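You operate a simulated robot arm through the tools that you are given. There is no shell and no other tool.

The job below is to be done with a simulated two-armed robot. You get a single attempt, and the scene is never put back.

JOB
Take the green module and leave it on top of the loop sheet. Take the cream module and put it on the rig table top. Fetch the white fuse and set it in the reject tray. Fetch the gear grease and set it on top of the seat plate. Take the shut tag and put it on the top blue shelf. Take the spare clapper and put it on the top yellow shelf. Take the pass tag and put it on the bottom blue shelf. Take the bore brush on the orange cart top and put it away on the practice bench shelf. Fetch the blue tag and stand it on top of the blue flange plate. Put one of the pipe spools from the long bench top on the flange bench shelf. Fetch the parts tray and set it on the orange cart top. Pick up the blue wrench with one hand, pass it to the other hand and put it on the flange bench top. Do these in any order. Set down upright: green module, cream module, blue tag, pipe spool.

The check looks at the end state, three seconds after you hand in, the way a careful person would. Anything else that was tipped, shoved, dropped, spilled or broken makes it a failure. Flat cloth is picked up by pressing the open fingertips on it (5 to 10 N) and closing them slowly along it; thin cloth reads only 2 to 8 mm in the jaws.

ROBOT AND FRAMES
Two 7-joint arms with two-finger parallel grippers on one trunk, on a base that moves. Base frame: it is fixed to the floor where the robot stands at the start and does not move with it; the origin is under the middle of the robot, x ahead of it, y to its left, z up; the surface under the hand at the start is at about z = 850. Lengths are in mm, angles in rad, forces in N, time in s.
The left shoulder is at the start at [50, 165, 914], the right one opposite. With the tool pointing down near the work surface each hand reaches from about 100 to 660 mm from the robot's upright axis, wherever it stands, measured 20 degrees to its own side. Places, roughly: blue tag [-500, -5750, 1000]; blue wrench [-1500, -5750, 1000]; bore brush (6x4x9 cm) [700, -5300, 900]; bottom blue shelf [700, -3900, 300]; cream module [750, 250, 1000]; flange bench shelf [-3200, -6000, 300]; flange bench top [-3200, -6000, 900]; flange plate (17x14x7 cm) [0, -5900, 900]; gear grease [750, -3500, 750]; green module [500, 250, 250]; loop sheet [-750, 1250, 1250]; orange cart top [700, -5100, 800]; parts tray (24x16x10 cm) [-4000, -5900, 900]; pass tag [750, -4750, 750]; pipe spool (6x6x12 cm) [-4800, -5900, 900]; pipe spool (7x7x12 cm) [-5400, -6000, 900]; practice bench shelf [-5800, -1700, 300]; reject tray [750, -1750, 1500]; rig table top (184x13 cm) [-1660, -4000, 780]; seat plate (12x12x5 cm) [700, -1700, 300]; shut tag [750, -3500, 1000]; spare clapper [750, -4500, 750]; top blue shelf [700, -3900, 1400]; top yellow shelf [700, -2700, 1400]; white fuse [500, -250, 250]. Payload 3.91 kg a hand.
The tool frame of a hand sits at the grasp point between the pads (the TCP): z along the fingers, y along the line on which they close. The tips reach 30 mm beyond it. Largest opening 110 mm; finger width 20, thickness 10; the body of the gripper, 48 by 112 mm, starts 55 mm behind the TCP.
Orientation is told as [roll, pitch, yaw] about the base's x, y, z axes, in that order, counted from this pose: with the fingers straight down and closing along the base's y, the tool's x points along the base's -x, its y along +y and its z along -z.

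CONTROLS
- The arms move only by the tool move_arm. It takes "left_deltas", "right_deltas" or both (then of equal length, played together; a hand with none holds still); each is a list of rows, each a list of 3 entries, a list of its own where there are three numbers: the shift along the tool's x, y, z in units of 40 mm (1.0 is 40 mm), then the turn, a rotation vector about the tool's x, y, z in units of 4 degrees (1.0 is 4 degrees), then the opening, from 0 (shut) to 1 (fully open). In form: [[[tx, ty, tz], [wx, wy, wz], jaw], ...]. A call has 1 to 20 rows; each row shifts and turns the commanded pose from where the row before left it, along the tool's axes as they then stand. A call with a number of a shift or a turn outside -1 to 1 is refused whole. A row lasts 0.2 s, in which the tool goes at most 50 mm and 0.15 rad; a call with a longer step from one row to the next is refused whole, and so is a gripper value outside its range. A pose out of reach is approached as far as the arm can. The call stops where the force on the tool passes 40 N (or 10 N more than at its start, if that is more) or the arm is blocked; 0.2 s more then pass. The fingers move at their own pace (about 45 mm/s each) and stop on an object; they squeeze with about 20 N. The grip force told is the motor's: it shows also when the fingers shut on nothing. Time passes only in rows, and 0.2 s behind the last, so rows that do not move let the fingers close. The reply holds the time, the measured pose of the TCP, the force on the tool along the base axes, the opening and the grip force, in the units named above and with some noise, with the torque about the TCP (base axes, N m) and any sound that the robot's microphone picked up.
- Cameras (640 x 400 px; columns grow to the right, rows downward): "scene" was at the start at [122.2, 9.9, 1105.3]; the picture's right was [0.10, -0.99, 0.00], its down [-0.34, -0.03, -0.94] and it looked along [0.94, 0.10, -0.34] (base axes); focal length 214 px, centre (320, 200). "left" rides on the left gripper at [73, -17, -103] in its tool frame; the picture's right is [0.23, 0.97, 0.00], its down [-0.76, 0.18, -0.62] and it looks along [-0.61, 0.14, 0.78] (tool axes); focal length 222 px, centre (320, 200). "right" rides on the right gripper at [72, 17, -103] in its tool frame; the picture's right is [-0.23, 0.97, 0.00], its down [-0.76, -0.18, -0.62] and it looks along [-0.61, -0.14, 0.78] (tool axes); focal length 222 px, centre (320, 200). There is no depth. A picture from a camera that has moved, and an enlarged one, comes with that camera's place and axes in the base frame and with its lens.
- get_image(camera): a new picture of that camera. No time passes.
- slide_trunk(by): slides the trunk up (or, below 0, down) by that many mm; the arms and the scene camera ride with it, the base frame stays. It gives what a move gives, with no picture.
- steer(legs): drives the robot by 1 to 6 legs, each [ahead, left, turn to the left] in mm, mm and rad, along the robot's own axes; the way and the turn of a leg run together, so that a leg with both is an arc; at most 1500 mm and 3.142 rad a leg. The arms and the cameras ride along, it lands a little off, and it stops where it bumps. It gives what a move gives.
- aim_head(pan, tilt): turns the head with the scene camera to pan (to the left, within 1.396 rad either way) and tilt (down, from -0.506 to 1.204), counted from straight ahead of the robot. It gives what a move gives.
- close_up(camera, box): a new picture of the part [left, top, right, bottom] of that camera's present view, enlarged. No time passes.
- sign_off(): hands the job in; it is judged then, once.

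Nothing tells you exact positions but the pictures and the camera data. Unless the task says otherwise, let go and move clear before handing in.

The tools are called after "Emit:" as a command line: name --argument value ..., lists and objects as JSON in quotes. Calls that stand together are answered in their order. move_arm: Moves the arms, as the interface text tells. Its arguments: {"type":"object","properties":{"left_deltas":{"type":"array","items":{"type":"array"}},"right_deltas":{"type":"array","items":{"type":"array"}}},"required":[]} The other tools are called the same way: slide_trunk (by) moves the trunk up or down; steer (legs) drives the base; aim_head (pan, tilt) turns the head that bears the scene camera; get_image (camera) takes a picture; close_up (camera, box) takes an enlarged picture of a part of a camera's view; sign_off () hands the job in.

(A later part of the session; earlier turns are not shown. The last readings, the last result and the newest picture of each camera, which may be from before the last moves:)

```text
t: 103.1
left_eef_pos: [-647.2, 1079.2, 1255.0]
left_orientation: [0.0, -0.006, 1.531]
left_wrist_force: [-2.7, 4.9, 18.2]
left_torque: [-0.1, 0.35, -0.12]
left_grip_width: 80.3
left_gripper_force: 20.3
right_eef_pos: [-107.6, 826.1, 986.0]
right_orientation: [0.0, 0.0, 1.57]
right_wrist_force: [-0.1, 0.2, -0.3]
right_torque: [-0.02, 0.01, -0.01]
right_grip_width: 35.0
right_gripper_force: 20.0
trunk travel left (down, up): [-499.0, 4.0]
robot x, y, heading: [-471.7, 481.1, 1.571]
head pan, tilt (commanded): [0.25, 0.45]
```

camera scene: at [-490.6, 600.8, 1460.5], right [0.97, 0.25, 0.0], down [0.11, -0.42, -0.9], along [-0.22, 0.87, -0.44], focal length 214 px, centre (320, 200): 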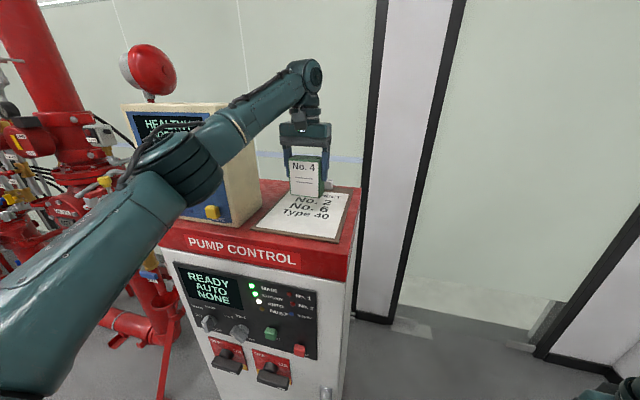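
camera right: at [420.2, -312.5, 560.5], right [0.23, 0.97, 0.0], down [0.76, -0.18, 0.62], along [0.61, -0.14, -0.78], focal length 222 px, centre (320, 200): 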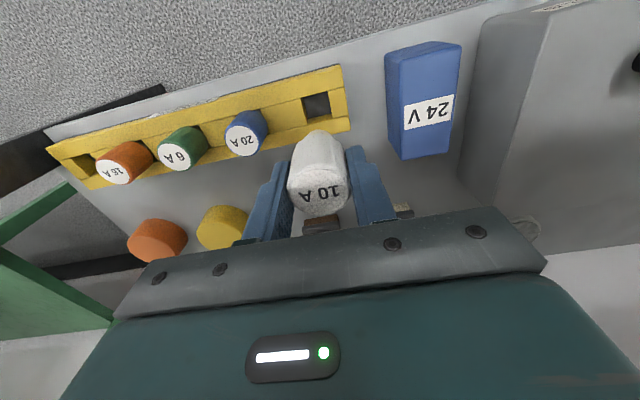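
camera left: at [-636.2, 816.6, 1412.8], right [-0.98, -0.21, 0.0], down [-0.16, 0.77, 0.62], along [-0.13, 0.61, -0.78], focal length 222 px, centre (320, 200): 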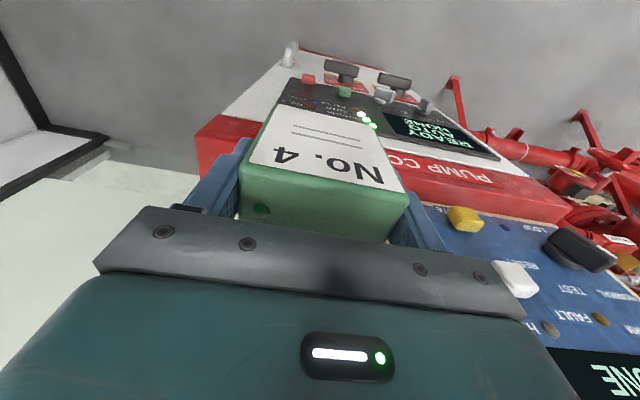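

The module touches down on the sheet (18 N). I ease up a hair, open the jaws, and rise straight up.

Emit:
move_arm --left_deltas '[[[0, 0, -0.03], [0, 0, 0], 0.5], [[0, 0, 0], [0, 0, 0], 0.85], [[0, 0, 0], [0, 0, 0], 0.9], [[0, 0, 0], [0, 0, 0], 0.9], [[0, 0, -0.5], [0, 0, 0], 0.9], [[0, 0, -0.8], [0, 0, 0], 0.9], [[0, 0, -0.8], [0, 0, 0], 0.9], [[0, 0, -0.8], [0, 0, 0], 0.9]]'

Emit:
close_up --camera "scene" --box '[220, 100, 380, 250]'

```text
t: 104.9
left_eef_pos: [-643.1, 1069.8, 1370.0]
left_orientation: [-0.002, -0.003, 1.529]
left_wrist_force: [-0.5, -0.7, 0.3]
left_torque: [0.02, 0.0, -0.01]
left_grip_width: 99.0
left_gripper_force: 0.0
left hand out of reach, approached as far as the arm can: row 8
right_eef_pos: [-105.1, 825.6, 984.0]
right_orientation: [0.002, -0.001, 1.572]
right_wrist_force: [0.0, 0.9, -1.0]
right_torque: [0.0, 0.0, 0.0]
right_grip_width: 35.2
right_gripper_force: 20.2
trunk travel left (down, up): [-499.0, 4.0]
robot x, y, heading: [-469.5, 476.8, 1.571]
head pan, tilt (commanded): [0.25, 0.45]
```

```text
2.67 times, centred on (300, 175) of scene
camera zoom: at [-491.0, 599.1, 1460.7], right [0.97, 0.25, 0.0], down [0.11, -0.42, -0.9], along [-0.22, 0.87, -0.43], focal length 572 px, centre (373, 267)
```

zoom: 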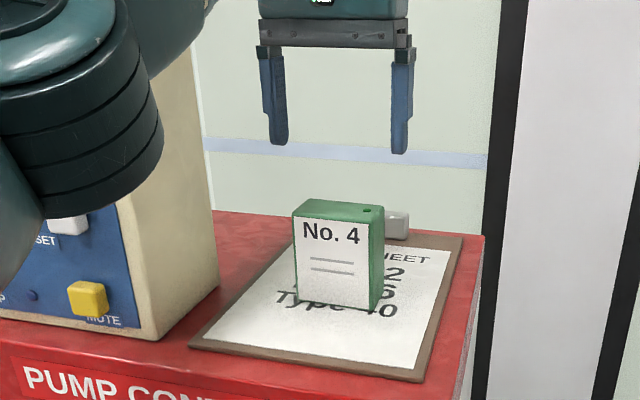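

The green module stands upright on the loop sheet. I back straight away from the cabinet, then turn to face the bench again for the cream module.

Emit:
steer --legs '[[-580, 0, 0]]'

Emit:
get_image --camera "scene"

Emit:
steer --legs '[[0, 0, -1.571]]'

Emit:
slide_trunk --by -330

Emit:
aim_head --pan 0.3 --tilt 0.35

Emit:
get_image --camera "scene"

```text
t: 108.2
left_eef_pos: [-643.1, 498.3, 1368.1]
left_orientation: [0.0, 0.001, 1.53]
left_wrist_force: [-0.1, -1.6, 0.6]
left_torque: [-0.02, 0.04, 0.01]
left_grip_width: 99.1
left_gripper_force: 0.0
right_eef_pos: [-106.3, 252.5, 983.4]
right_orientation: [0.003, -0.002, 1.569]
right_wrist_force: [-1.0, 0.4, 0.2]
right_torque: [0.0, 0.02, 0.02]
right_grip_width: 35.0
right_gripper_force: 20.0
trunk travel left (down, up): [-499.0, 4.0]
robot x, y, heading: [-470.5, -93.6, 1.567]
head pan, tilt (commanded): [0.25, 0.45]
```

```text
taken
camera scene: at [-491.2, 25.7, 1460.6], right [0.97, 0.25, 0.0], down [0.11, -0.42, -0.9], along [-0.22, 0.87, -0.43], focal length 214 px, centre (320, 200)
```

scene: 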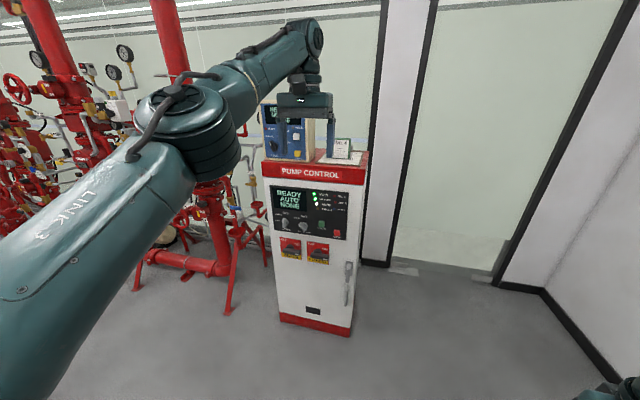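

```text
t: 112.4
left_eef_pos: [119.1, 87.8, 1368.1]
left_orientation: [0.001, 0.0, -0.03]
left_wrist_force: [0.3, 0.4, -0.4]
left_torque: [0.01, -0.02, 0.01]
left_grip_width: 98.9
left_gripper_force: 0.0
right_eef_pos: [-119.2, -451.5, 984.2]
right_orientation: [0.0, -0.002, 0.008]
right_wrist_force: [0.0, -0.2, -1.6]
right_torque: [0.0, 0.01, 0.02]
right_grip_width: 35.2
right_gripper_force: 19.6
trunk travel left (down, up): [-499.0, 4.0]
robot x, y, heading: [-471.7, -93.9, 0.009]
head pan, tilt (commanded): [0.25, 0.45]
```

```text
t: 115.6
left_eef_pos: [118.7, 88.9, 1038.2]
left_orientation: [-0.001, 0.001, -0.029]
left_wrist_force: [0.0, -0.7, 0.3]
left_torque: [0.02, 0.02, 0.0]
left_grip_width: 99.0
left_gripper_force: 0.1
right_eef_pos: [-119.7, -452.7, 654.1]
right_orientation: [0.003, 0.0, 0.01]
right_wrist_force: [-0.3, 1.0, -0.5]
right_torque: [-0.03, 0.03, -0.01]
right_grip_width: 34.8
right_gripper_force: 19.7
trunk travel left (down, up): [-169.0, 334.0]
robot x, y, heading: [-471.4, -93.4, 0.014]
head pan, tilt (commanded): [0.25, 0.45]
```

```text
t: 116.3
left_eef_pos: [119.2, 89.4, 1039.4]
left_orientation: [0.0, 0.0, -0.029]
left_wrist_force: [0.4, -0.9, 0.1]
left_torque: [0.02, 0.01, -0.03]
left_grip_width: 98.9
left_gripper_force: 0.1
right_eef_pos: [-119.1, -451.8, 653.9]
right_orientation: [0.002, -0.001, 0.008]
right_wrist_force: [0.1, 0.1, -0.8]
right_torque: [0.01, 0.03, -0.01]
right_grip_width: 35.0
right_gripper_force: 20.5
trunk travel left (down, up): [-169.0, 334.0]
robot x, y, heading: [-466.1, -92.9, 0.012]
head pan, tilt (commanded): [0.3, 0.351]
```

```text
taken
camera scene: at [-350.8, -63.7, 1139.7], right [0.31, -0.95, 0.0], down [-0.33, -0.1, -0.94], along [0.89, 0.29, -0.34], focal length 214 px, centre (320, 200)
```

scene: 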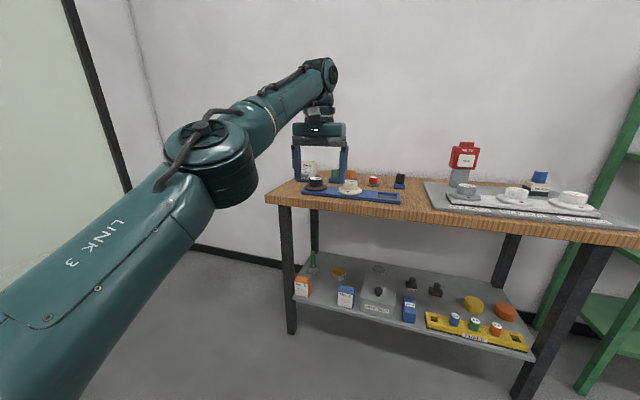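

I fold the right hand (with the fuse) further back so it clears the bench edge, then move left and forward so the left hand hovers over the Type 30 module.

Emit:
move_arm --right_deltas '[[[0.9, -0.33, 0], [0, 0, 0], 0.1], [[0.9, -0.33, 0], [0, 0, 0], 0.1], [[0.9, -0.33, 0], [0, 0, 0], 0.1]]'

Emit:
steer --legs '[[0, 0, -0.012], [0, 213, 0], [340, 0, 0]]'

Emit:
get_image --camera "left"

Emit:
get_image --camera "scene"

```text
t: 117.1
left_eef_pos: [120.2, 90.1, 1037.9]
left_orientation: [0.001, 0.0, -0.028]
left_wrist_force: [0.0, 0.4, 0.3]
left_torque: [0.03, -0.03, 0.02]
left_grip_width: 98.9
left_gripper_force: 0.2
right_eef_pos: [-227.1, -492.3, 653.8]
right_orientation: [0.003, -0.002, 0.011]
right_wrist_force: [-0.1, -0.1, -0.3]
right_torque: [0.03, 0.01, -0.01]
right_grip_width: 34.9
right_gripper_force: 20.2
trunk travel left (down, up): [-169.0, 334.0]
robot x, y, heading: [-472.6, -92.1, 0.009]
head pan, tilt (commanded): [0.3, 0.351]
```

```text
t: 121.7
left_eef_pos: [462.9, 288.4, 1038.1]
left_orientation: [-0.001, -0.001, -0.046]
left_wrist_force: [-0.7, 0.3, -0.3]
left_torque: [-0.01, 0.0, 0.01]
left_grip_width: 98.8
left_gripper_force: 0.0
right_eef_pos: [107.5, -286.4, 654.8]
right_orientation: [0.003, -0.001, -0.006]
right_wrist_force: [0.3, 0.3, -0.2]
right_torque: [0.0, 0.01, 0.01]
right_grip_width: 34.9
right_gripper_force: 19.8
trunk travel left (down, up): [-169.0, 334.0]
robot x, y, heading: [-127.2, 115.9, -0.006]
head pan, tilt (commanded): [0.3, 0.351]
```

```text
taken
camera left: at [389.2, 275.2, 1142.2], right [-0.18, 0.98, 0.0], down [0.77, 0.14, 0.62], along [0.61, 0.11, -0.78], focal length 222 px, centre (320, 200)
```

left: 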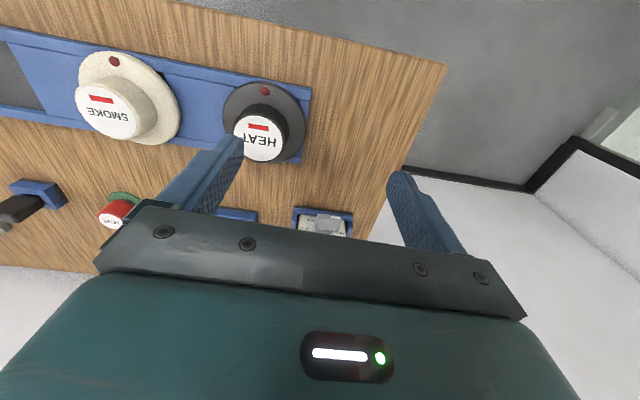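

```text
taken
camera scene: at [-9.1, 144.3, 1139.7], right [0.29, -0.96, 0.0], down [-0.33, -0.1, -0.94], along [0.9, 0.27, -0.34], focal length 214 px, centre (320, 200)
```

scene: 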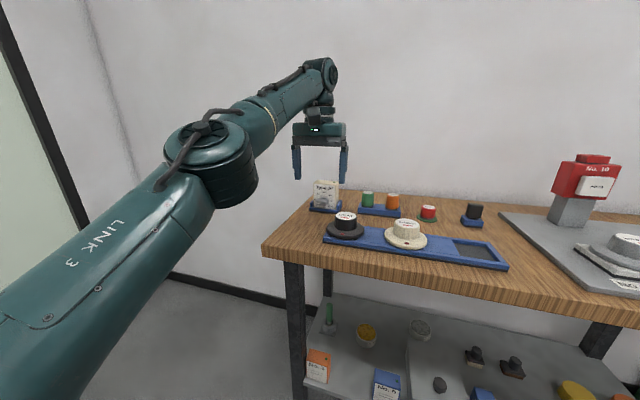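

Emit:
close_up --camera "scene" --box '[290, 160, 370, 235]'

Emit:
close_up --camera "left" --box '[260, 180, 400, 260]'

```text
5.33 times, centred on (330, 198) of scene
camera zoom: at [-9.1, 144.3, 1139.7], right [0.29, -0.96, 0.0], down [-0.33, -0.1, -0.94], along [0.9, 0.27, -0.34], focal length 1144 px, centre (267, 213)
```

zoom: 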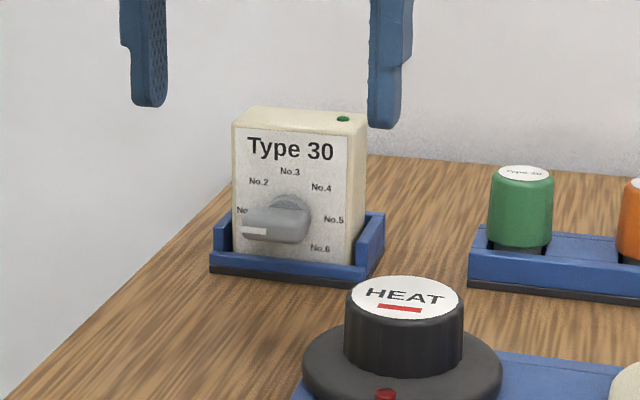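

```text
4.57 times, centred on (330, 220) of left
camera zoom: at [389.2, 275.2, 1142.2], right [-0.18, 0.98, 0.0], down [0.77, 0.14, 0.62], along [0.61, 0.11, -0.78], focal length 1015 px, centre (274, 109)
```

zoom: 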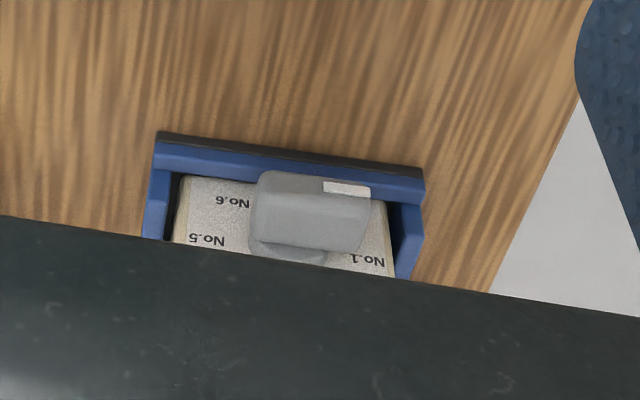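

The Type 30 module spans about y 292–367, x 652–690, top z≈943, in a blue tray with side rims to z≈881. I raise the trunk a little for reach, drive closer, and tilt the left hand 20° forward.

Emit:
slide_trunk --by 130

Emit:
steer --legs '[[135, 0, 0]]'

Emit:
move_arm --left_deltas '[[[0, 0, 0], [0, -1, -0.33], 0.9], [[0, 0, 0], [0, -1, -0.33], 0.9], [[0, 0, 0], [0, -1, 0], 0.9], [[0, 0, 0], [0, -1, 0], 0.9], [[0, 0, 0], [0, -1, 0], 0.9]]'

Emit:
get_image --camera "left"

```text
t: 123.3
left_eef_pos: [464.3, 289.0, 1167.8]
left_orientation: [-0.001, -0.001, -0.045]
left_wrist_force: [0.4, -0.2, -0.2]
left_torque: [0.0, 0.02, 0.02]
left_grip_width: 99.2
left_gripper_force: 0.2
right_eef_pos: [107.0, -286.8, 784.0]
right_orientation: [0.002, 0.0, -0.008]
right_wrist_force: [0.4, -0.1, 0.0]
right_torque: [-0.01, -0.02, 0.0]
right_grip_width: 34.9
right_gripper_force: 20.2
trunk travel left (down, up): [-299.0, 204.0]
robot x, y, heading: [-127.8, 119.7, -0.007]
head pan, tilt (commanded): [0.3, 0.351]
```

```text
t: 124.6
left_eef_pos: [599.0, 288.5, 1167.0]
left_orientation: [0.0, 0.001, -0.046]
left_wrist_force: [0.2, 0.7, 0.0]
left_torque: [-0.01, 0.04, -0.02]
left_grip_width: 99.2
left_gripper_force: 0.0
right_eef_pos: [242.0, -287.9, 783.8]
right_orientation: [0.001, -0.001, -0.004]
right_wrist_force: [0.9, -0.5, -1.3]
right_torque: [0.04, 0.0, -0.01]
right_grip_width: 35.0
right_gripper_force: 19.9
trunk travel left (down, up): [-299.0, 204.0]
robot x, y, heading: [6.0, 115.9, -0.006]
head pan, tilt (commanded): [0.3, 0.351]
```

```text
t: 125.8
left_eef_pos: [598.4, 289.5, 1168.1]
left_orientation: [-0.007, -0.351, 0.001]
left_wrist_force: [-0.8, -0.5, -0.2]
left_torque: [0.02, -0.01, -0.01]
left_grip_width: 99.3
left_gripper_force: 0.0
right_eef_pos: [241.2, -287.3, 783.7]
right_orientation: [0.003, -0.001, -0.007]
right_wrist_force: [-0.9, 0.3, -0.1]
right_torque: [0.0, -0.01, 0.04]
right_grip_width: 34.9
right_gripper_force: 19.4
trunk travel left (down, up): [-299.0, 204.0]
robot x, y, heading: [6.1, 115.0, -0.004]
head pan, tilt (commanded): [0.3, 0.351]
```

```text
taken
camera left: at [493.2, 271.7, 1241.2], right [-0.21, 0.97, -0.08], down [0.5, 0.18, 0.85], along [0.84, 0.14, -0.53], focal length 222 px, centre (320, 200)
```

left: 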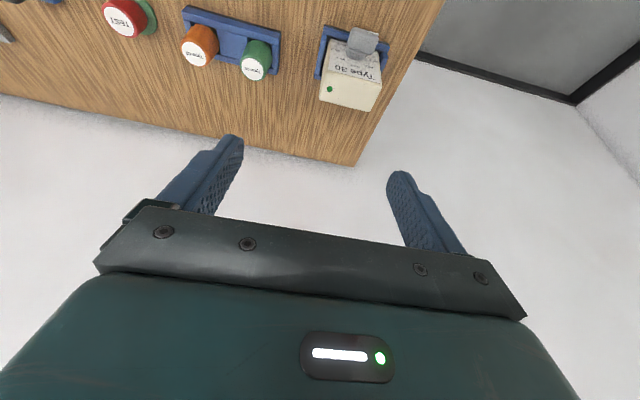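

Emit:
close_up --camera "left" --box '[290, 10, 420, 120]'

```text
3.64 times, centred on (355, 65) of left
camera zoom: at [493.2, 271.7, 1241.2], right [-0.21, 0.97, -0.08], down [0.5, 0.18, 0.85], along [0.84, 0.14, -0.53], focal length 808 px, centre (193, 691)
```

zoom: 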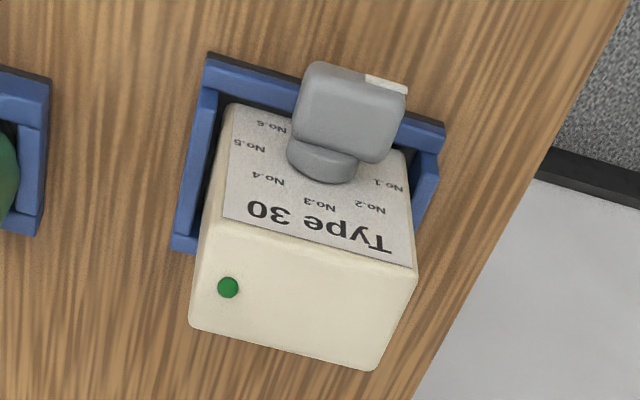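

The wrist view confirms the module at x 651–696, y 291–368. I move to a point 60 mm short along the tool axis and check.

Emit:
move_arm --left_deltas '[[[0.097, 0.253, 0.883], [0, 0, 0], 0.9], [[0.097, 0.253, 0.883], [0, 0, 0], 0.9], [[0.097, 0.253, 0.883], [0, 0, 0], 0.9], [[0.097, 0.253, 0.883], [0, 0, 0], 0.9], [[0, 0, 0.75], [0, 0, 0], 0.9], [[0, 0, 0.75], [0, 0, 0], 0.9]]'

Emit:
get_image --camera "left"

Emit:
get_image --camera "scene"

```text
t: 127.2
left_eef_pos: [652.4, 327.8, 973.1]
left_orientation: [-0.002, -0.348, 0.004]
left_wrist_force: [0.3, -0.2, 0.1]
left_torque: [0.03, -0.01, 0.01]
left_grip_width: 98.7
left_gripper_force: 0.0
right_eef_pos: [242.3, -288.2, 784.6]
right_orientation: [0.004, -0.002, -0.005]
right_wrist_force: [-0.8, -0.1, -1.0]
right_torque: [0.0, 0.01, 0.0]
right_grip_width: 34.7
right_gripper_force: 20.5
trunk travel left (down, up): [-299.0, 204.0]
robot x, y, heading: [9.1, 118.2, -0.009]
head pan, tilt (commanded): [0.3, 0.351]
```

```text
taken
camera left: at [548.2, 310.7, 1046.3], right [-0.21, 0.97, -0.08], down [0.5, 0.18, 0.85], along [0.84, 0.14, -0.53], focal length 222 px, centre (320, 200)
```

left: 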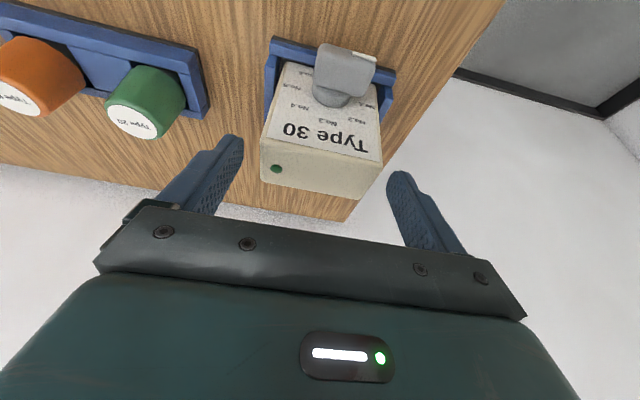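

```text
taken
camera scene: at [125.6, 143.7, 1269.8], right [0.29, -0.96, 0.0], down [-0.33, -0.1, -0.94], along [0.9, 0.27, -0.34], focal length 214 px, centre (320, 200)
```

scene: 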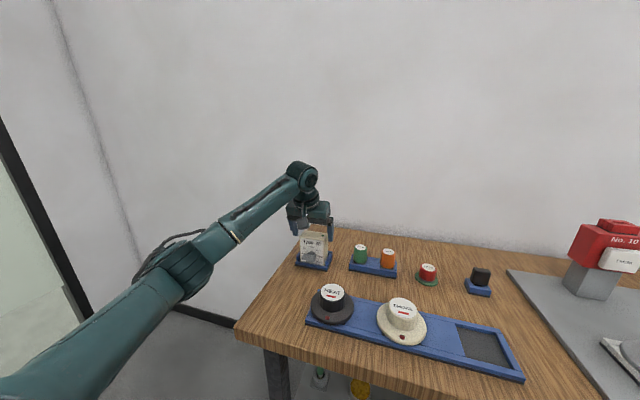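

Emit:
move_arm --left_deltas '[[[0, 0.03, 0.5], [0, 0, 0], 0.9], [[0, 0.02, 0.5], [0, 0, 0], 0.9], [[0, 0, 0.48], [0, 0, 0], 0.9], [[0, 0, 0], [0, 0, 0], 0.5], [[0, 0, 0], [0, 0, 0], 0.5], [[0, 0, 0], [0, 0, 0], 0.5], [[0, 0, 0], [0, 0, 0], 0.5]]'

Emit:
get_image --camera "left"

```text
t: 128.8
left_eef_pos: [672.3, 330.5, 918.4]
left_orientation: [-0.004, -0.351, 0.003]
left_wrist_force: [0.5, 0.9, 0.0]
left_torque: [0.06, -0.07, -0.03]
left_grip_width: 79.9
left_gripper_force: 20.0
right_eef_pos: [241.5, -286.3, 784.1]
right_orientation: [0.001, -0.002, -0.008]
right_wrist_force: [-0.4, -0.3, -0.9]
right_torque: [0.05, -0.02, -0.01]
right_grip_width: 34.9
right_gripper_force: 20.6
trunk travel left (down, up): [-299.0, 204.0]
robot x, y, heading: [6.1, 115.8, -0.006]
head pan, tilt (commanded): [0.3, 0.351]
```

```text
taken
camera left: at [568.1, 312.3, 991.4], right [-0.21, 0.97, -0.08], down [0.5, 0.18, 0.85], along [0.84, 0.14, -0.53], focal length 222 px, centre (320, 200)
```

left: 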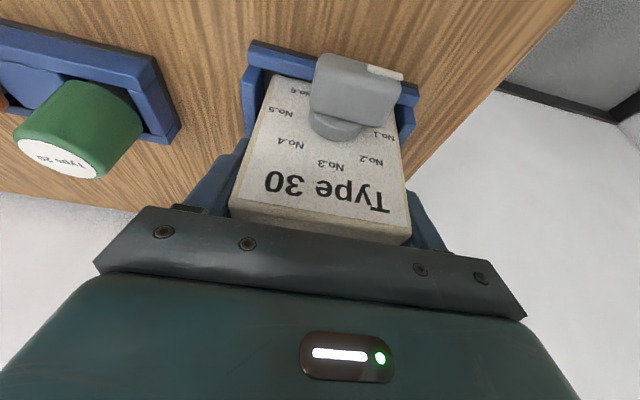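

The grip reads 80 mm. I lift straight up along the base z axis.

Emit:
move_arm --left_deltas '[[[-0.086, 0, -0.235], [0, 0, 0], 0.5], [[-0.172, 0, -0.47], [0, 0, 0], 0.5], [[-0.344, 0, -0.939], [0, 0, 0], 0.5], [[-0.344, 0, -0.939], [0, 0, 0], 0.5], [[-0.344, 0, -0.939], [0, 0, 0], 0.5], [[-0.172, 0, -0.47], [0, 0, 0], 0.5]]'

Emit:
get_image --camera "scene"

Emit:
get_image --camera "left"

```text
t: 130.2
left_eef_pos: [671.7, 329.9, 1088.0]
left_orientation: [-0.004, -0.349, 0.001]
left_wrist_force: [-0.3, 0.3, -1.8]
left_torque: [0.02, -0.06, 0.03]
left_grip_width: 79.8
left_gripper_force: 19.8
right_eef_pos: [241.8, -286.6, 784.3]
right_orientation: [0.002, -0.002, -0.007]
right_wrist_force: [-0.4, -0.7, -0.1]
right_torque: [-0.02, -0.01, 0.01]
right_grip_width: 35.0
right_gripper_force: 19.2
trunk travel left (down, up): [-299.0, 204.0]
robot x, y, heading: [6.5, 116.9, -0.008]
head pan, tilt (commanded): [0.3, 0.351]
```

```text
taken
camera scene: at [125.5, 143.6, 1269.7], right [0.29, -0.96, 0.0], down [-0.33, -0.1, -0.94], along [0.9, 0.27, -0.34], focal length 214 px, centre (320, 200)
```

scene: 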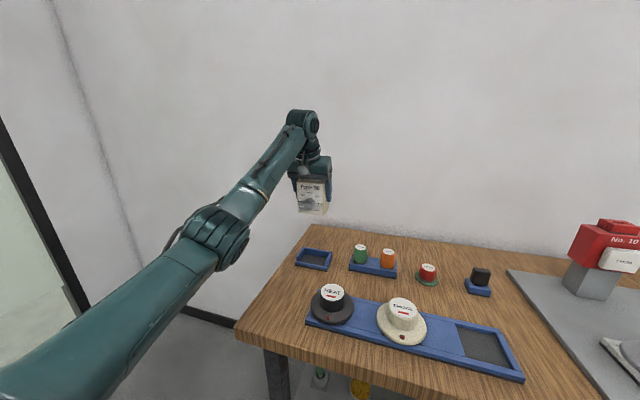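

```text
taken
camera left: at [567.7, 313.3, 1161.6], right [-0.21, 0.97, -0.08], down [0.5, 0.18, 0.85], along [0.84, 0.14, -0.53], focal length 222 px, centre (320, 200)
```

left: 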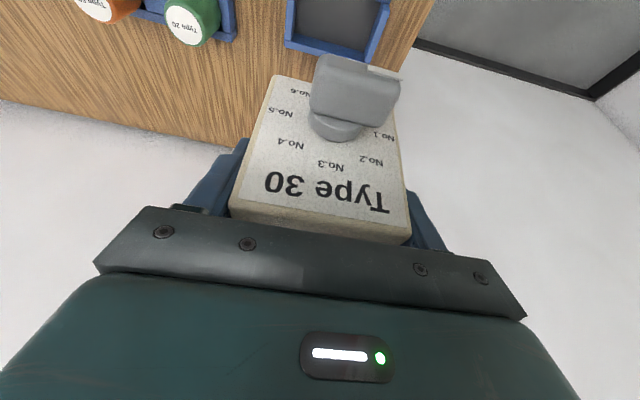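

The cream module is in the left hand. I back off from the bench, pull the hand in, and look to the right along the room before driving.

Emit:
steer --legs '[[-520, 0, 0]]'

Emit:
move_arm --left_deltas '[[[0.9, 0, 0.3], [0, 0, 0], 0.5], [[0.9, 0, 0.3], [0, 0, 0], 0.5], [[0.9, 0, 0.3], [0, 0, 0], 0.5], [[0.9, 0.3, 0.3], [0, 0, 0], 0.5], [[0.9, 0.3, 0.3], [0, 0, 0], 0.5], [[0.9, 0.3, 0.3], [0, 0, 0], 0.5]]'

Emit:
aim_head --pan -1.39 --tilt 0.25

Emit:
get_image --camera "scene"

Emit:
aim_head --pan -0.7 --tilt 0.25

Emit:
get_image --camera "scene"

```text
t: 133.3
left_eef_pos: [144.6, 332.6, 1088.2]
left_orientation: [-0.004, -0.35, 0.001]
left_wrist_force: [0.2, 0.3, -3.0]
left_torque: [0.02, -0.04, 0.0]
left_grip_width: 79.9
left_gripper_force: 19.8
right_eef_pos: [-285.8, -283.7, 784.3]
right_orientation: [0.004, -0.002, -0.008]
right_wrist_force: [0.1, 0.9, -0.7]
right_torque: [-0.04, -0.02, 0.04]
right_grip_width: 34.8
right_gripper_force: 20.1
trunk travel left (down, up): [-299.0, 204.0]
robot x, y, heading: [-519.6, 119.4, -0.005]
head pan, tilt (commanded): [0.3, 0.351]
```

```text
t: 134.7
left_eef_pos: [-34.8, 367.9, 945.2]
left_orientation: [-0.005, -0.351, -0.001]
left_wrist_force: [0.4, -0.4, -2.6]
left_torque: [0.02, -0.05, -0.03]
left_grip_width: 79.8
left_gripper_force: 19.9
right_eef_pos: [-286.3, -284.4, 785.5]
right_orientation: [0.002, -0.003, -0.007]
right_wrist_force: [0.3, -0.7, -0.7]
right_torque: [0.01, -0.02, 0.0]
right_grip_width: 35.1
right_gripper_force: 20.1
trunk travel left (down, up): [-299.0, 204.0]
robot x, y, heading: [-521.7, 118.2, -0.008]
head pan, tilt (commanded): [0.3, 0.351]
```

```text
t: 136.4
left_eef_pos: [-34.1, 368.6, 945.2]
left_orientation: [-0.006, -0.349, 0.0]
left_wrist_force: [0.5, -0.1, -2.5]
left_torque: [0.01, -0.02, 0.04]
left_grip_width: 80.0
left_gripper_force: 19.9
right_eef_pos: [-287.0, -284.6, 785.4]
right_orientation: [0.002, -0.002, -0.008]
right_wrist_force: [-0.6, 0.0, -0.3]
right_torque: [0.01, -0.01, 0.0]
right_grip_width: 34.9
right_gripper_force: 19.3
trunk travel left (down, up): [-299.0, 204.0]
robot x, y, heading: [-522.9, 117.4, -0.006]
head pan, tilt (commanded): [-1.389, 0.25]
```

```text
taken
camera scene: at [-475.2, 27.8, 1279.2], right [-0.98, -0.17, 0.0], down [-0.04, 0.24, -0.97], along [0.17, -0.95, -0.25], focal length 214 px, centre (320, 200)
```

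scene: 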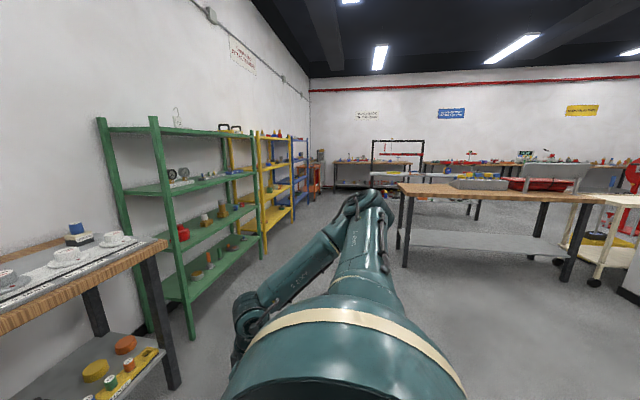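

```text
t: 137.5
left_eef_pos: [-33.7, 370.0, 945.2]
left_orientation: [-0.004, -0.349, 0.0]
left_wrist_force: [-1.1, 0.4, -1.7]
left_torque: [0.0, -0.02, 0.01]
left_grip_width: 80.1
left_gripper_force: 19.9
right_eef_pos: [-286.2, -285.4, 783.6]
right_orientation: [0.002, -0.002, -0.008]
right_wrist_force: [0.5, 0.2, -0.6]
right_torque: [-0.02, -0.01, 0.02]
right_grip_width: 34.8
right_gripper_force: 19.9
trunk travel left (down, up): [-299.0, 204.0]
robot x, y, heading: [-521.5, 118.7, -0.011]
head pan, tilt (commanded): [-0.7, 0.25]
```

```text
taken
camera scene: at [-420.5, 59.1, 1279.2], right [-0.65, -0.76, 0.0], down [-0.19, 0.16, -0.97], along [0.74, -0.63, -0.25], focal length 214 px, centre (320, 200)
```

scene: 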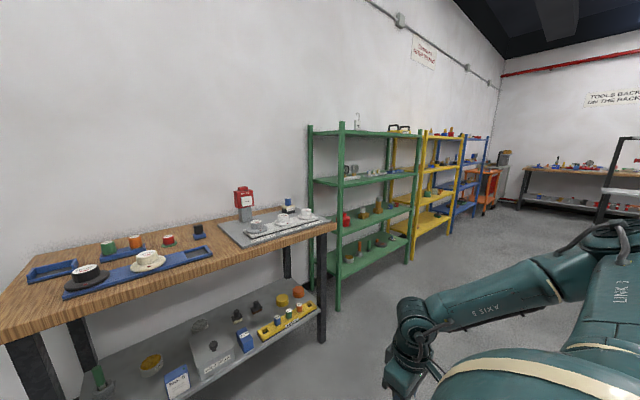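

The aisle along the racks is clear: green, yellow and blue racks on the wall side, a wooden table starting near x≈−1000, y≈−2190 on the other. I drive right along the aisle to the green rack.

Emit:
steer --legs '[[0, 0, 0.009], [0, -1000, 0], [0, -700, 0]]'

Emit:
slide_trunk --by 200

Emit:
aim_head --pan 0.0 --tilt 0.25

Emit:
get_image --camera "scene"

```text
t: 153.1
left_eef_pos: [-27.9, -1320.6, 944.9]
left_orientation: [-0.003, -0.35, 0.011]
left_wrist_force: [0.3, -0.4, -2.2]
left_torque: [0.02, 0.0, -0.05]
left_grip_width: 80.0
left_gripper_force: 20.3
right_eef_pos: [-272.4, -1977.9, 784.7]
right_orientation: [0.003, 0.0, 0.003]
right_wrist_force: [-0.5, 0.7, -1.6]
right_torque: [-0.01, -0.01, 0.02]
right_grip_width: 35.1
right_gripper_force: 20.3
trunk travel left (down, up): [-299.0, 204.0]
robot x, y, heading: [-513.1, -1573.8, 0.006]
head pan, tilt (commanded): [-0.7, 0.25]
```

```text
t: 155.2
left_eef_pos: [-27.5, -1322.1, 1144.7]
left_orientation: [-0.004, -0.349, 0.015]
left_wrist_force: [0.7, 0.5, -2.8]
left_torque: [0.0, -0.03, 0.01]
left_grip_width: 79.9
left_gripper_force: 19.7
right_eef_pos: [-273.7, -1978.0, 985.4]
right_orientation: [0.003, -0.002, 0.005]
right_wrist_force: [-0.4, 0.1, -0.4]
right_torque: [-0.01, -0.01, 0.01]
right_grip_width: 34.9
right_gripper_force: 19.6
trunk travel left (down, up): [-499.0, 4.0]
robot x, y, heading: [-513.3, -1577.8, 0.005]
head pan, tilt (commanded): [-0.7, 0.25]
```

```text
t: 156.3
left_eef_pos: [-28.4, -1321.2, 1145.3]
left_orientation: [-0.004, -0.347, 0.015]
left_wrist_force: [0.0, 0.5, -2.3]
left_torque: [0.0, 0.0, 0.05]
left_grip_width: 79.7
left_gripper_force: 19.7
right_eef_pos: [-272.1, -1978.7, 985.2]
right_orientation: [0.002, -0.001, 0.007]
right_wrist_force: [-0.3, -0.3, -0.9]
right_torque: [0.0, 0.0, -0.02]
right_grip_width: 34.7
right_gripper_force: 19.9
trunk travel left (down, up): [-499.0, 4.0]
robot x, y, heading: [-512.9, -1573.8, 0.008]
head pan, tilt (commanded): [0.0, 0.25]
```

```text
taken
camera scene: at [-389.2, -1576.0, 1479.2], right [0.01, -1.0, 0.0], down [-0.25, 0.0, -0.97], along [0.97, 0.01, -0.25], focal length 214 px, centre (320, 200)
```

scene: 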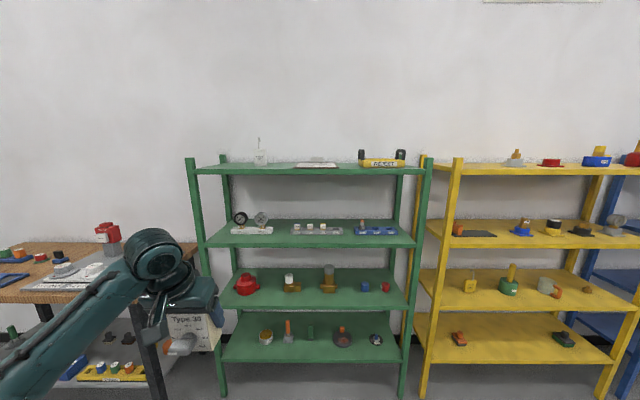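

Emit:
close_up --camera "scene" --box '[180, 130, 440, 250]'

Emit:
close_up --camera "scene" --box '[180, 250, 440, 400]'

Emit:
close_up --camera "scene" --box '[420, 130, 640, 250]'

```text
2.46 times, centred on (310, 190) of scene
camera zoom: at [-389.2, -1576.0, 1479.2], right [0.01, -1.0, 0.0], down [-0.25, 0.0, -0.97], along [0.97, 0.01, -0.25], focal length 528 px, centre (345, 225)
```

zoom: 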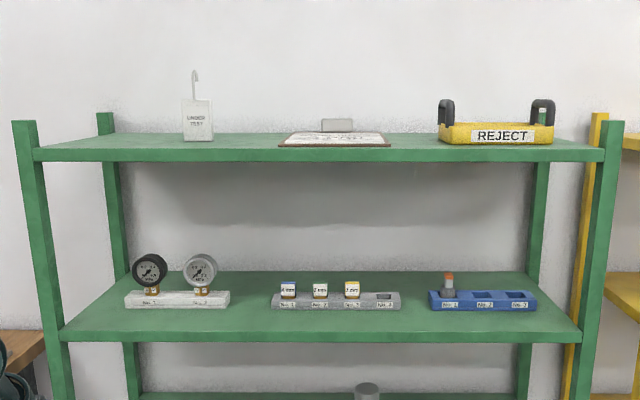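

```text
2.46 times, centred on (310, 325) of scene
camera zoom: at [-389.2, -1576.0, 1479.2], right [0.01, -1.0, 0.0], down [-0.25, 0.0, -0.97], along [0.97, 0.01, -0.25], focal length 528 px, centre (345, -108)
```

zoom: 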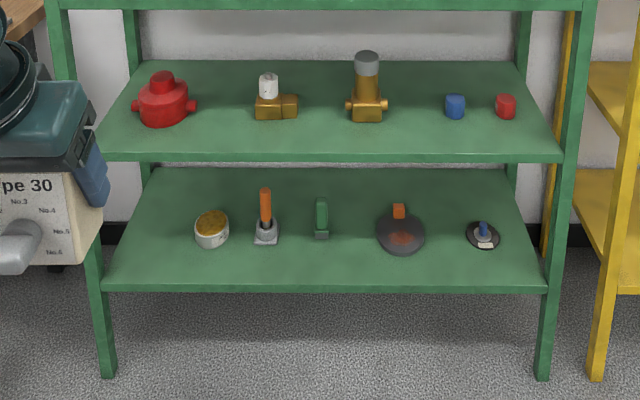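

```text
2.91 times, centred on (530, 190) of scene
camera zoom: at [-389.2, -1576.0, 1479.2], right [0.01, -1.0, 0.0], down [-0.25, 0.0, -0.97], along [0.97, 0.01, -0.25], focal length 624 px, centre (-291, 229)
```

zoom: 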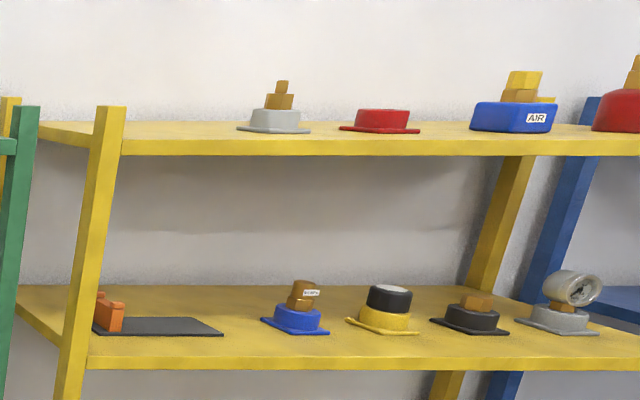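

The REJECT tray is a yellow handled tray on the top green shelf near [755, −1868, 1390]. I fold the left hand with the cream module in close, and bring the right hand with the fuse forward, tilt it 30°, and raise it to about z=1500.

Emit:
move_arm --left_deltas '[[[0.843, 0.469, 0.076], [0, 0, 0], 0.5], [[0.843, 0.469, 0.076], [0, 0, 0], 0.5], [[0.843, 0.469, 0.076], [0, 0, 0], 0.5], [[0.843, 0.469, 0.076], [0, 0, 0], 0.5], [[0.843, 0.469, 0.076], [0, 0, 0], 0.5], [[0.843, 0.469, 0.076], [0, 0, 0], 0.5], [[0.843, 0.469, 0.076], [0, 0, 0], 0.5], [[0.843, 0.469, 0.076], [0, 0, 0], 0.5]]'

Emit:
move_arm --right_deltas '[[[-0.857, 0.536, 0], [0, 0, 0], 0.1], [[-0.857, 0.536, 0], [0, 0, 0], 0.1], [[-0.857, 0.536, 0], [0, 0, 0], 0.1], [[-0.857, 0.536, 0], [0, 0, 0], 0.1], [[-0.857, 0.536, 0], [0, 0, 0], 0.1], [[-0.857, 0.536, 0], [0, 0, 0], 0.1], [[-0.857, 0.536, 0], [0, 0, 0], 0.1], [[0, 0, 0], [0, -1, 0], 0.1], [[0, 0, 0], [0, -1, 0], 0.1], [[0, 0, 0], [0, -1, 0], 0.1], [[0, 0, 0], [0, -1, 0], 0.1], [[0, 0, 0], [0, -1, 0], 0.1], [[0, 0, 0], [0, -1, 0], 0.1], [[0, 0, 0], [0, -1, 0], 0.1], [[0, 0, 0], [0, -0.5, 0], 0.1]]'

Emit:
move_arm --right_deltas '[[[-0.5, 0, -0.866], [0, 0, 0], 0.1], [[-0.5, 0, -0.866], [0, 0, 0], 0.1], [[-0.5, 0, -0.866], [0, 0, 0], 0.1], [[-0.5, 0, -0.866], [0, 0, 0], 0.1], [[-0.5, 0, -0.866], [0, 0, 0], 0.1], [[-0.5, 0, -0.866], [0, 0, 0], 0.1], [[-0.5, 0, -0.866], [0, 0, 0], 0.1], [[-0.5, 0, -0.866], [0, 0, 0], 0.1], [[-0.5, 0, -0.866], [0, 0, 0], 0.1], [[-0.5, 0, -0.866], [0, 0, 0], 0.1], [[-0.5, 0, -0.866], [0, 0, 0], 0.1], [[-0.5, 0, -0.866], [0, 0, 0], 0.1], [[-0.5, 0, -0.866], [0, 0, 0], 0.1]]'

Emit:
get_image --camera "scene"

```text
t: 158.1
left_eef_pos: [-274.8, -1171.9, 1029.0]
left_orientation: [-0.004, -0.351, 0.014]
left_wrist_force: [-0.1, 0.6, -2.1]
left_torque: [0.02, -0.02, -0.06]
left_grip_width: 80.0
left_gripper_force: 19.8
right_eef_pos: [-274.4, -1977.9, 985.3]
right_orientation: [0.0, -0.002, 0.004]
right_wrist_force: [-0.1, 0.6, -0.8]
right_torque: [0.01, -0.01, 0.0]
right_grip_width: 34.8
right_gripper_force: 19.7
trunk travel left (down, up): [-499.0, 4.0]
robot x, y, heading: [-511.2, -1575.7, -0.0]
head pan, tilt (commanded): [0.0, 0.25]
```

```text
t: 161.3
left_eef_pos: [-272.7, -1172.2, 1028.3]
left_orientation: [-0.006, -0.35, 0.014]
left_wrist_force: [0.9, 0.2, -2.8]
left_torque: [0.01, -0.03, -0.02]
left_grip_width: 79.7
left_gripper_force: 19.3
right_eef_pos: [-33.3, -1827.3, 984.5]
right_orientation: [0.002, -0.526, 0.004]
right_wrist_force: [-0.2, 0.0, 0.1]
right_torque: [-0.01, -0.01, 0.0]
right_grip_width: 34.9
right_gripper_force: 20.1
trunk travel left (down, up): [-499.0, 4.0]
robot x, y, heading: [-510.8, -1576.1, 0.009]
head pan, tilt (commanded): [0.0, 0.25]
```

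```text
t: 164.1
left_eef_pos: [-274.0, -1170.4, 1028.3]
left_orientation: [-0.004, -0.35, 0.013]
left_wrist_force: [-0.3, 0.9, -2.5]
left_torque: [-0.01, -0.04, -0.02]
left_grip_width: 79.9
left_gripper_force: 19.7
right_eef_pos: [-33.7, -1826.8, 1505.8]
right_orientation: [0.0, -0.528, 0.008]
right_wrist_force: [-0.7, 0.7, -0.8]
right_torque: [-0.01, -0.01, 0.0]
right_grip_width: 34.5
right_gripper_force: 20.0
trunk travel left (down, up): [-499.0, 4.0]
robot x, y, heading: [-513.2, -1579.1, 0.013]
head pan, tilt (commanded): [0.0, 0.25]
```

```text
taken
camera scene: at [-389.9, -1575.1, 1479.2], right [0.01, -1.0, 0.0], down [-0.25, 0.0, -0.97], along [0.97, 0.01, -0.25], focal length 214 px, centre (320, 200)
```

scene: 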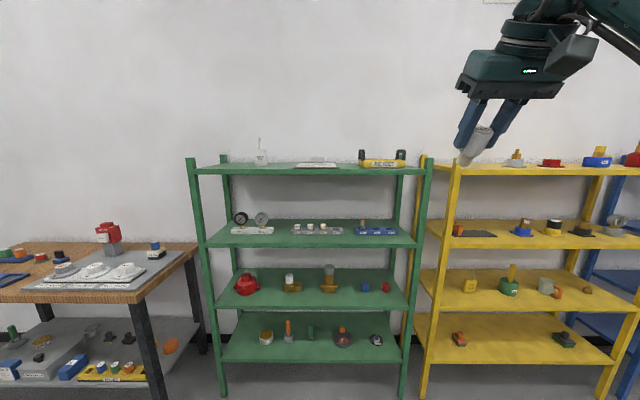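

The right hand is at z≈1506 with the fuse. I drive toward the rack in stages, lining up with the tray.

Emit:
steer --legs '[[0, -42, -0.008], [580, 0, 0]]'

Emit:
aim_head --pan -0.35 --tilt 0.1

Emit:
get_image --camera "scene"

Emit:
get_image --camera "right"

```text
t: 168.0
left_eef_pos: [305.1, -1218.5, 1028.1]
left_orientation: [-0.006, -0.35, 0.005]
left_wrist_force: [0.2, 0.2, -2.8]
left_torque: [0.04, -0.03, 0.01]
left_grip_width: 79.7
left_gripper_force: 19.6
right_eef_pos: [539.0, -1876.2, 1505.0]
right_orientation: [0.002, -0.524, -0.006]
right_wrist_force: [-0.4, 0.3, -0.9]
right_torque: [0.0, 0.02, -0.02]
right_grip_width: 34.7
right_gripper_force: 20.3
trunk travel left (down, up): [-499.0, 4.0]
robot x, y, heading: [60.3, -1624.8, -0.003]
head pan, tilt (commanded): [0.0, 0.25]
```

```text
t: 168.9
left_eef_pos: [305.0, -1218.2, 1028.4]
left_orientation: [-0.005, -0.348, 0.003]
left_wrist_force: [0.4, -0.5, -2.3]
left_torque: [-0.02, 0.0, -0.04]
left_grip_width: 79.8
left_gripper_force: 20.2
right_eef_pos: [539.1, -1875.0, 1504.0]
right_orientation: [0.003, -0.525, -0.006]
right_wrist_force: [0.0, -0.1, -1.5]
right_torque: [0.05, -0.01, -0.03]
right_grip_width: 35.2
right_gripper_force: 19.8
trunk travel left (down, up): [-499.0, 4.0]
robot x, y, heading: [60.7, -1621.0, -0.004]
head pan, tilt (commanded): [-0.351, 0.099]
```

```text
taken
camera scene: at [178.3, -1652.5, 1493.1], right [-0.35, -0.94, 0.0], down [-0.09, 0.03, -0.99], along [0.93, -0.34, -0.1], focal length 214 px, centre (320, 200)
```

scene: 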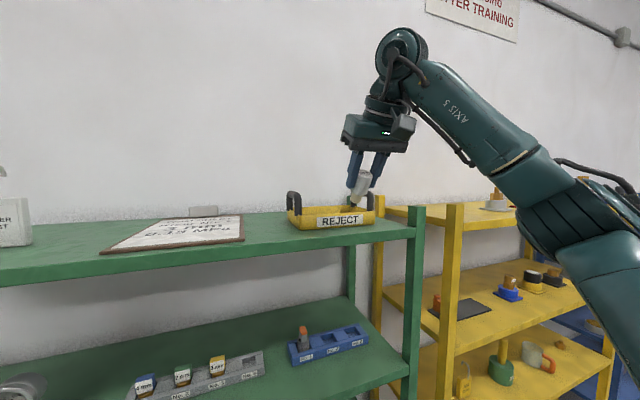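

```text
taken
camera right: at [425.3, -1858.9, 1557.3], right [0.2, 0.97, 0.12], down [0.35, -0.18, 0.92], along [0.92, -0.15, -0.37], focal length 222 px, centre (320, 200)
```

right: 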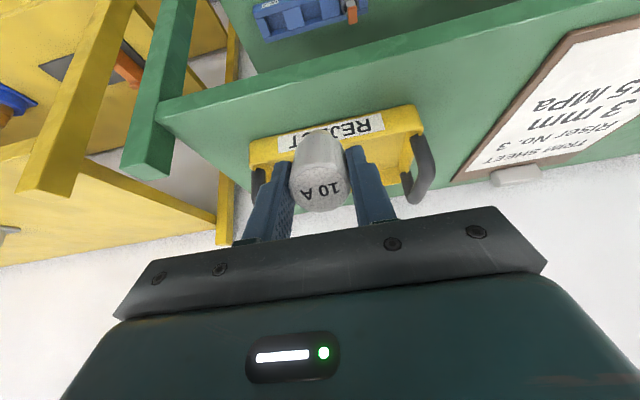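

Emit:
close_up --camera "right" --box '[220, 80, 460, 240]'

Emit:
close_up --camera "scene" --box '[250, 130, 430, 250]'

```text
2.50 times, centred on (340, 160) of right
camera zoom: at [425.3, -1858.9, 1557.3], right [0.2, 0.97, 0.12], down [0.35, -0.18, 0.92], along [0.92, -0.15, -0.37], focal length 555 px, centre (270, 300)
```

zoom: 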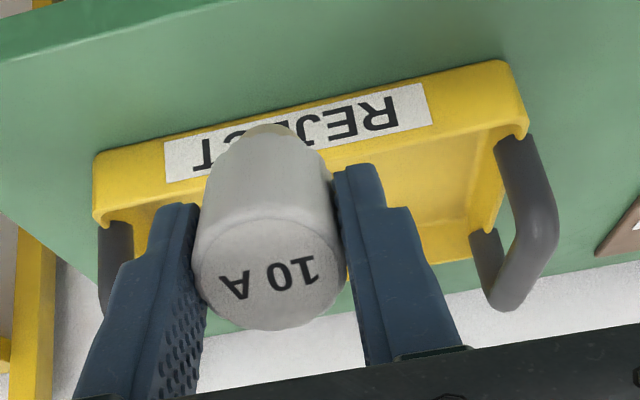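

```text
3.33 times, centred on (340, 190) of scene
camera zoom: at [178.3, -1652.5, 1493.1], right [-0.35, -0.94, 0.0], down [-0.09, 0.03, -0.99], along [0.93, -0.34, -0.1], focal length 715 px, centre (253, 233)
```

zoom: 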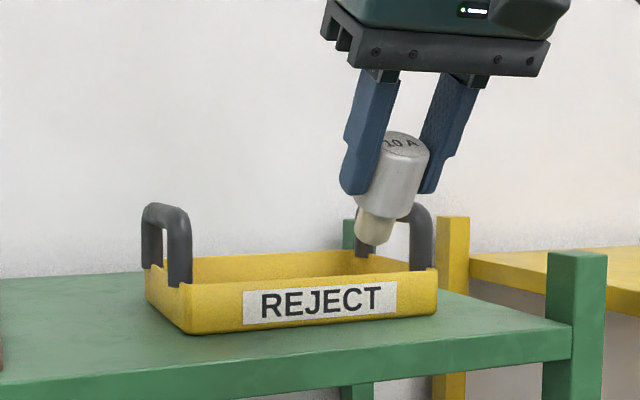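

The tray's front rim is at x≈640, y −1968…−1772, rim z≈1417, shelf z≈1375. I drive 125 mm closer so the fuse is over the tray.

Emit:
steer --legs '[[125, 0, 0]]'

Emit:
move_arm --right_deltas '[[[-0.43, 0.06, 0.25], [0, 0, 0], 0.1], [[0.1, 0.06, 0.17], [0, 0, 0], 0.1]]'

Emit:
get_image --camera "right"

Emit:
get_image --camera "scene"

```text
t: 170.1
left_eef_pos: [428.9, -1218.1, 1028.3]
left_orientation: [-0.004, -0.348, 0.004]
left_wrist_force: [-0.1, 0.4, -2.7]
left_torque: [0.01, -0.01, 0.01]
left_grip_width: 80.0
left_gripper_force: 20.0
right_eef_pos: [664.3, -1877.7, 1504.5]
right_orientation: [0.003, -0.524, -0.004]
right_wrist_force: [0.5, -0.3, -0.2]
right_torque: [-0.03, 0.0, 0.03]
right_grip_width: 35.0
right_gripper_force: 20.0
trunk travel left (down, up): [-499.0, 4.0]
robot x, y, heading: [186.4, -1619.8, -0.004]
head pan, tilt (commanded): [-0.351, 0.099]
```

```text
t: 170.7
left_eef_pos: [428.5, -1218.8, 1028.6]
left_orientation: [-0.004, -0.348, 0.006]
left_wrist_force: [0.3, -1.0, -2.4]
left_torque: [-0.03, -0.03, 0.01]
left_grip_width: 80.1
left_gripper_force: 19.7
right_eef_pos: [682.3, -1873.0, 1497.2]
right_orientation: [0.002, -0.525, -0.004]
right_wrist_force: [-0.1, -0.4, -0.8]
right_torque: [0.03, 0.02, 0.0]
right_grip_width: 34.9
right_gripper_force: 19.6
trunk travel left (down, up): [-499.0, 4.0]
robot x, y, heading: [185.8, -1622.5, -0.002]
head pan, tilt (commanded): [-0.351, 0.099]
```

```text
taken
camera right: at [568.7, -1855.6, 1549.5], right [0.2, 0.97, 0.12], down [0.35, -0.18, 0.92], along [0.92, -0.15, -0.37], focal length 222 px, centre (320, 200)
```

right: 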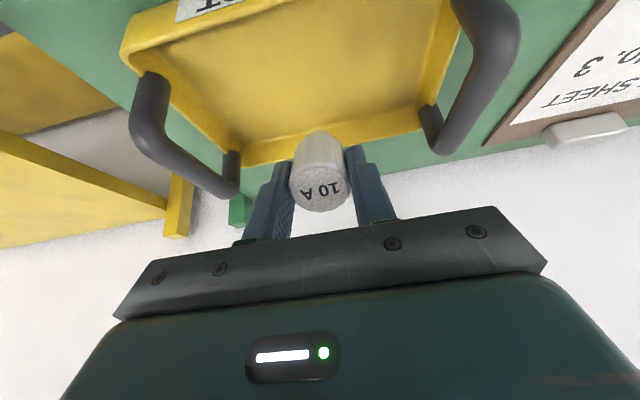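

```text
taken
camera scene: at [301.8, -1653.6, 1493.2], right [-0.35, -0.94, 0.0], down [-0.09, 0.03, -1.0], along [0.93, -0.35, -0.1], focal length 214 px, centre (320, 200)
```

scene: 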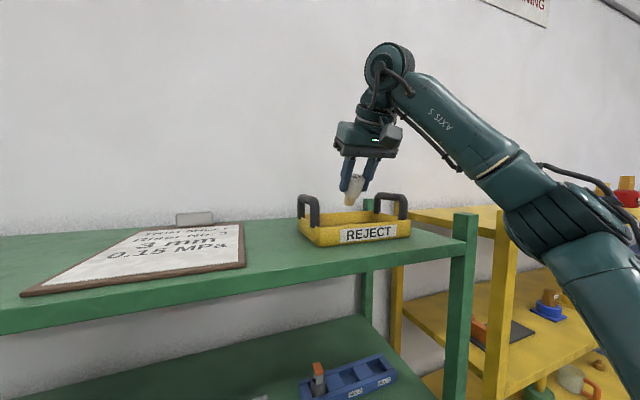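

The fuse is over the tray (interior about x 645–768). I bring the tool toward vertical so the fuse can be set down gently.

Emit:
move_arm --right_deltas '[[[0, 0, 0], [0, 1, 0], 0.1], [[0, 0, 0], [0, 1, 0], 0.1], [[0, 0, 0], [0, 1, 0], 0.1], [[0, 0, 0], [0, 1, 0], 0.1], [[0, 0, 0], [0, 1, 0], 0.1], [[0, 0, 0], [0, 1, 0], 0.1]]'

Emit:
get_image --camera "scene"

```text
t: 172.1
left_eef_pos: [429.1, -1219.5, 1028.8]
left_orientation: [-0.005, -0.349, 0.002]
left_wrist_force: [0.0, -0.9, -2.4]
left_torque: [0.02, -0.04, 0.01]
left_grip_width: 80.1
left_gripper_force: 19.1
right_eef_pos: [683.0, -1871.4, 1498.2]
right_orientation: [0.003, -0.108, -0.004]
right_wrist_force: [-1.1, 0.5, -1.3]
right_torque: [-0.01, 0.01, -0.01]
right_grip_width: 34.8
right_gripper_force: 19.8
trunk travel left (down, up): [-499.0, 4.0]
robot x, y, heading: [189.0, -1621.4, -0.004]
head pan, tilt (commanded): [-0.351, 0.099]
```

```text
taken
camera scene: at [301.9, -1652.4, 1493.2], right [-0.35, -0.94, 0.0], down [-0.09, 0.03, -1.0], along [0.93, -0.35, -0.1], focal length 214 px, centre (320, 200)
```

scene: 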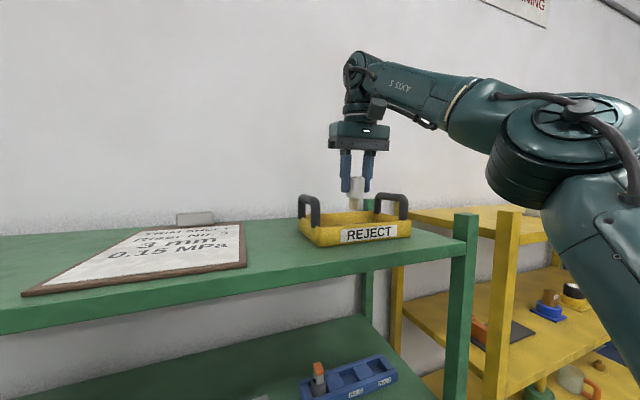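

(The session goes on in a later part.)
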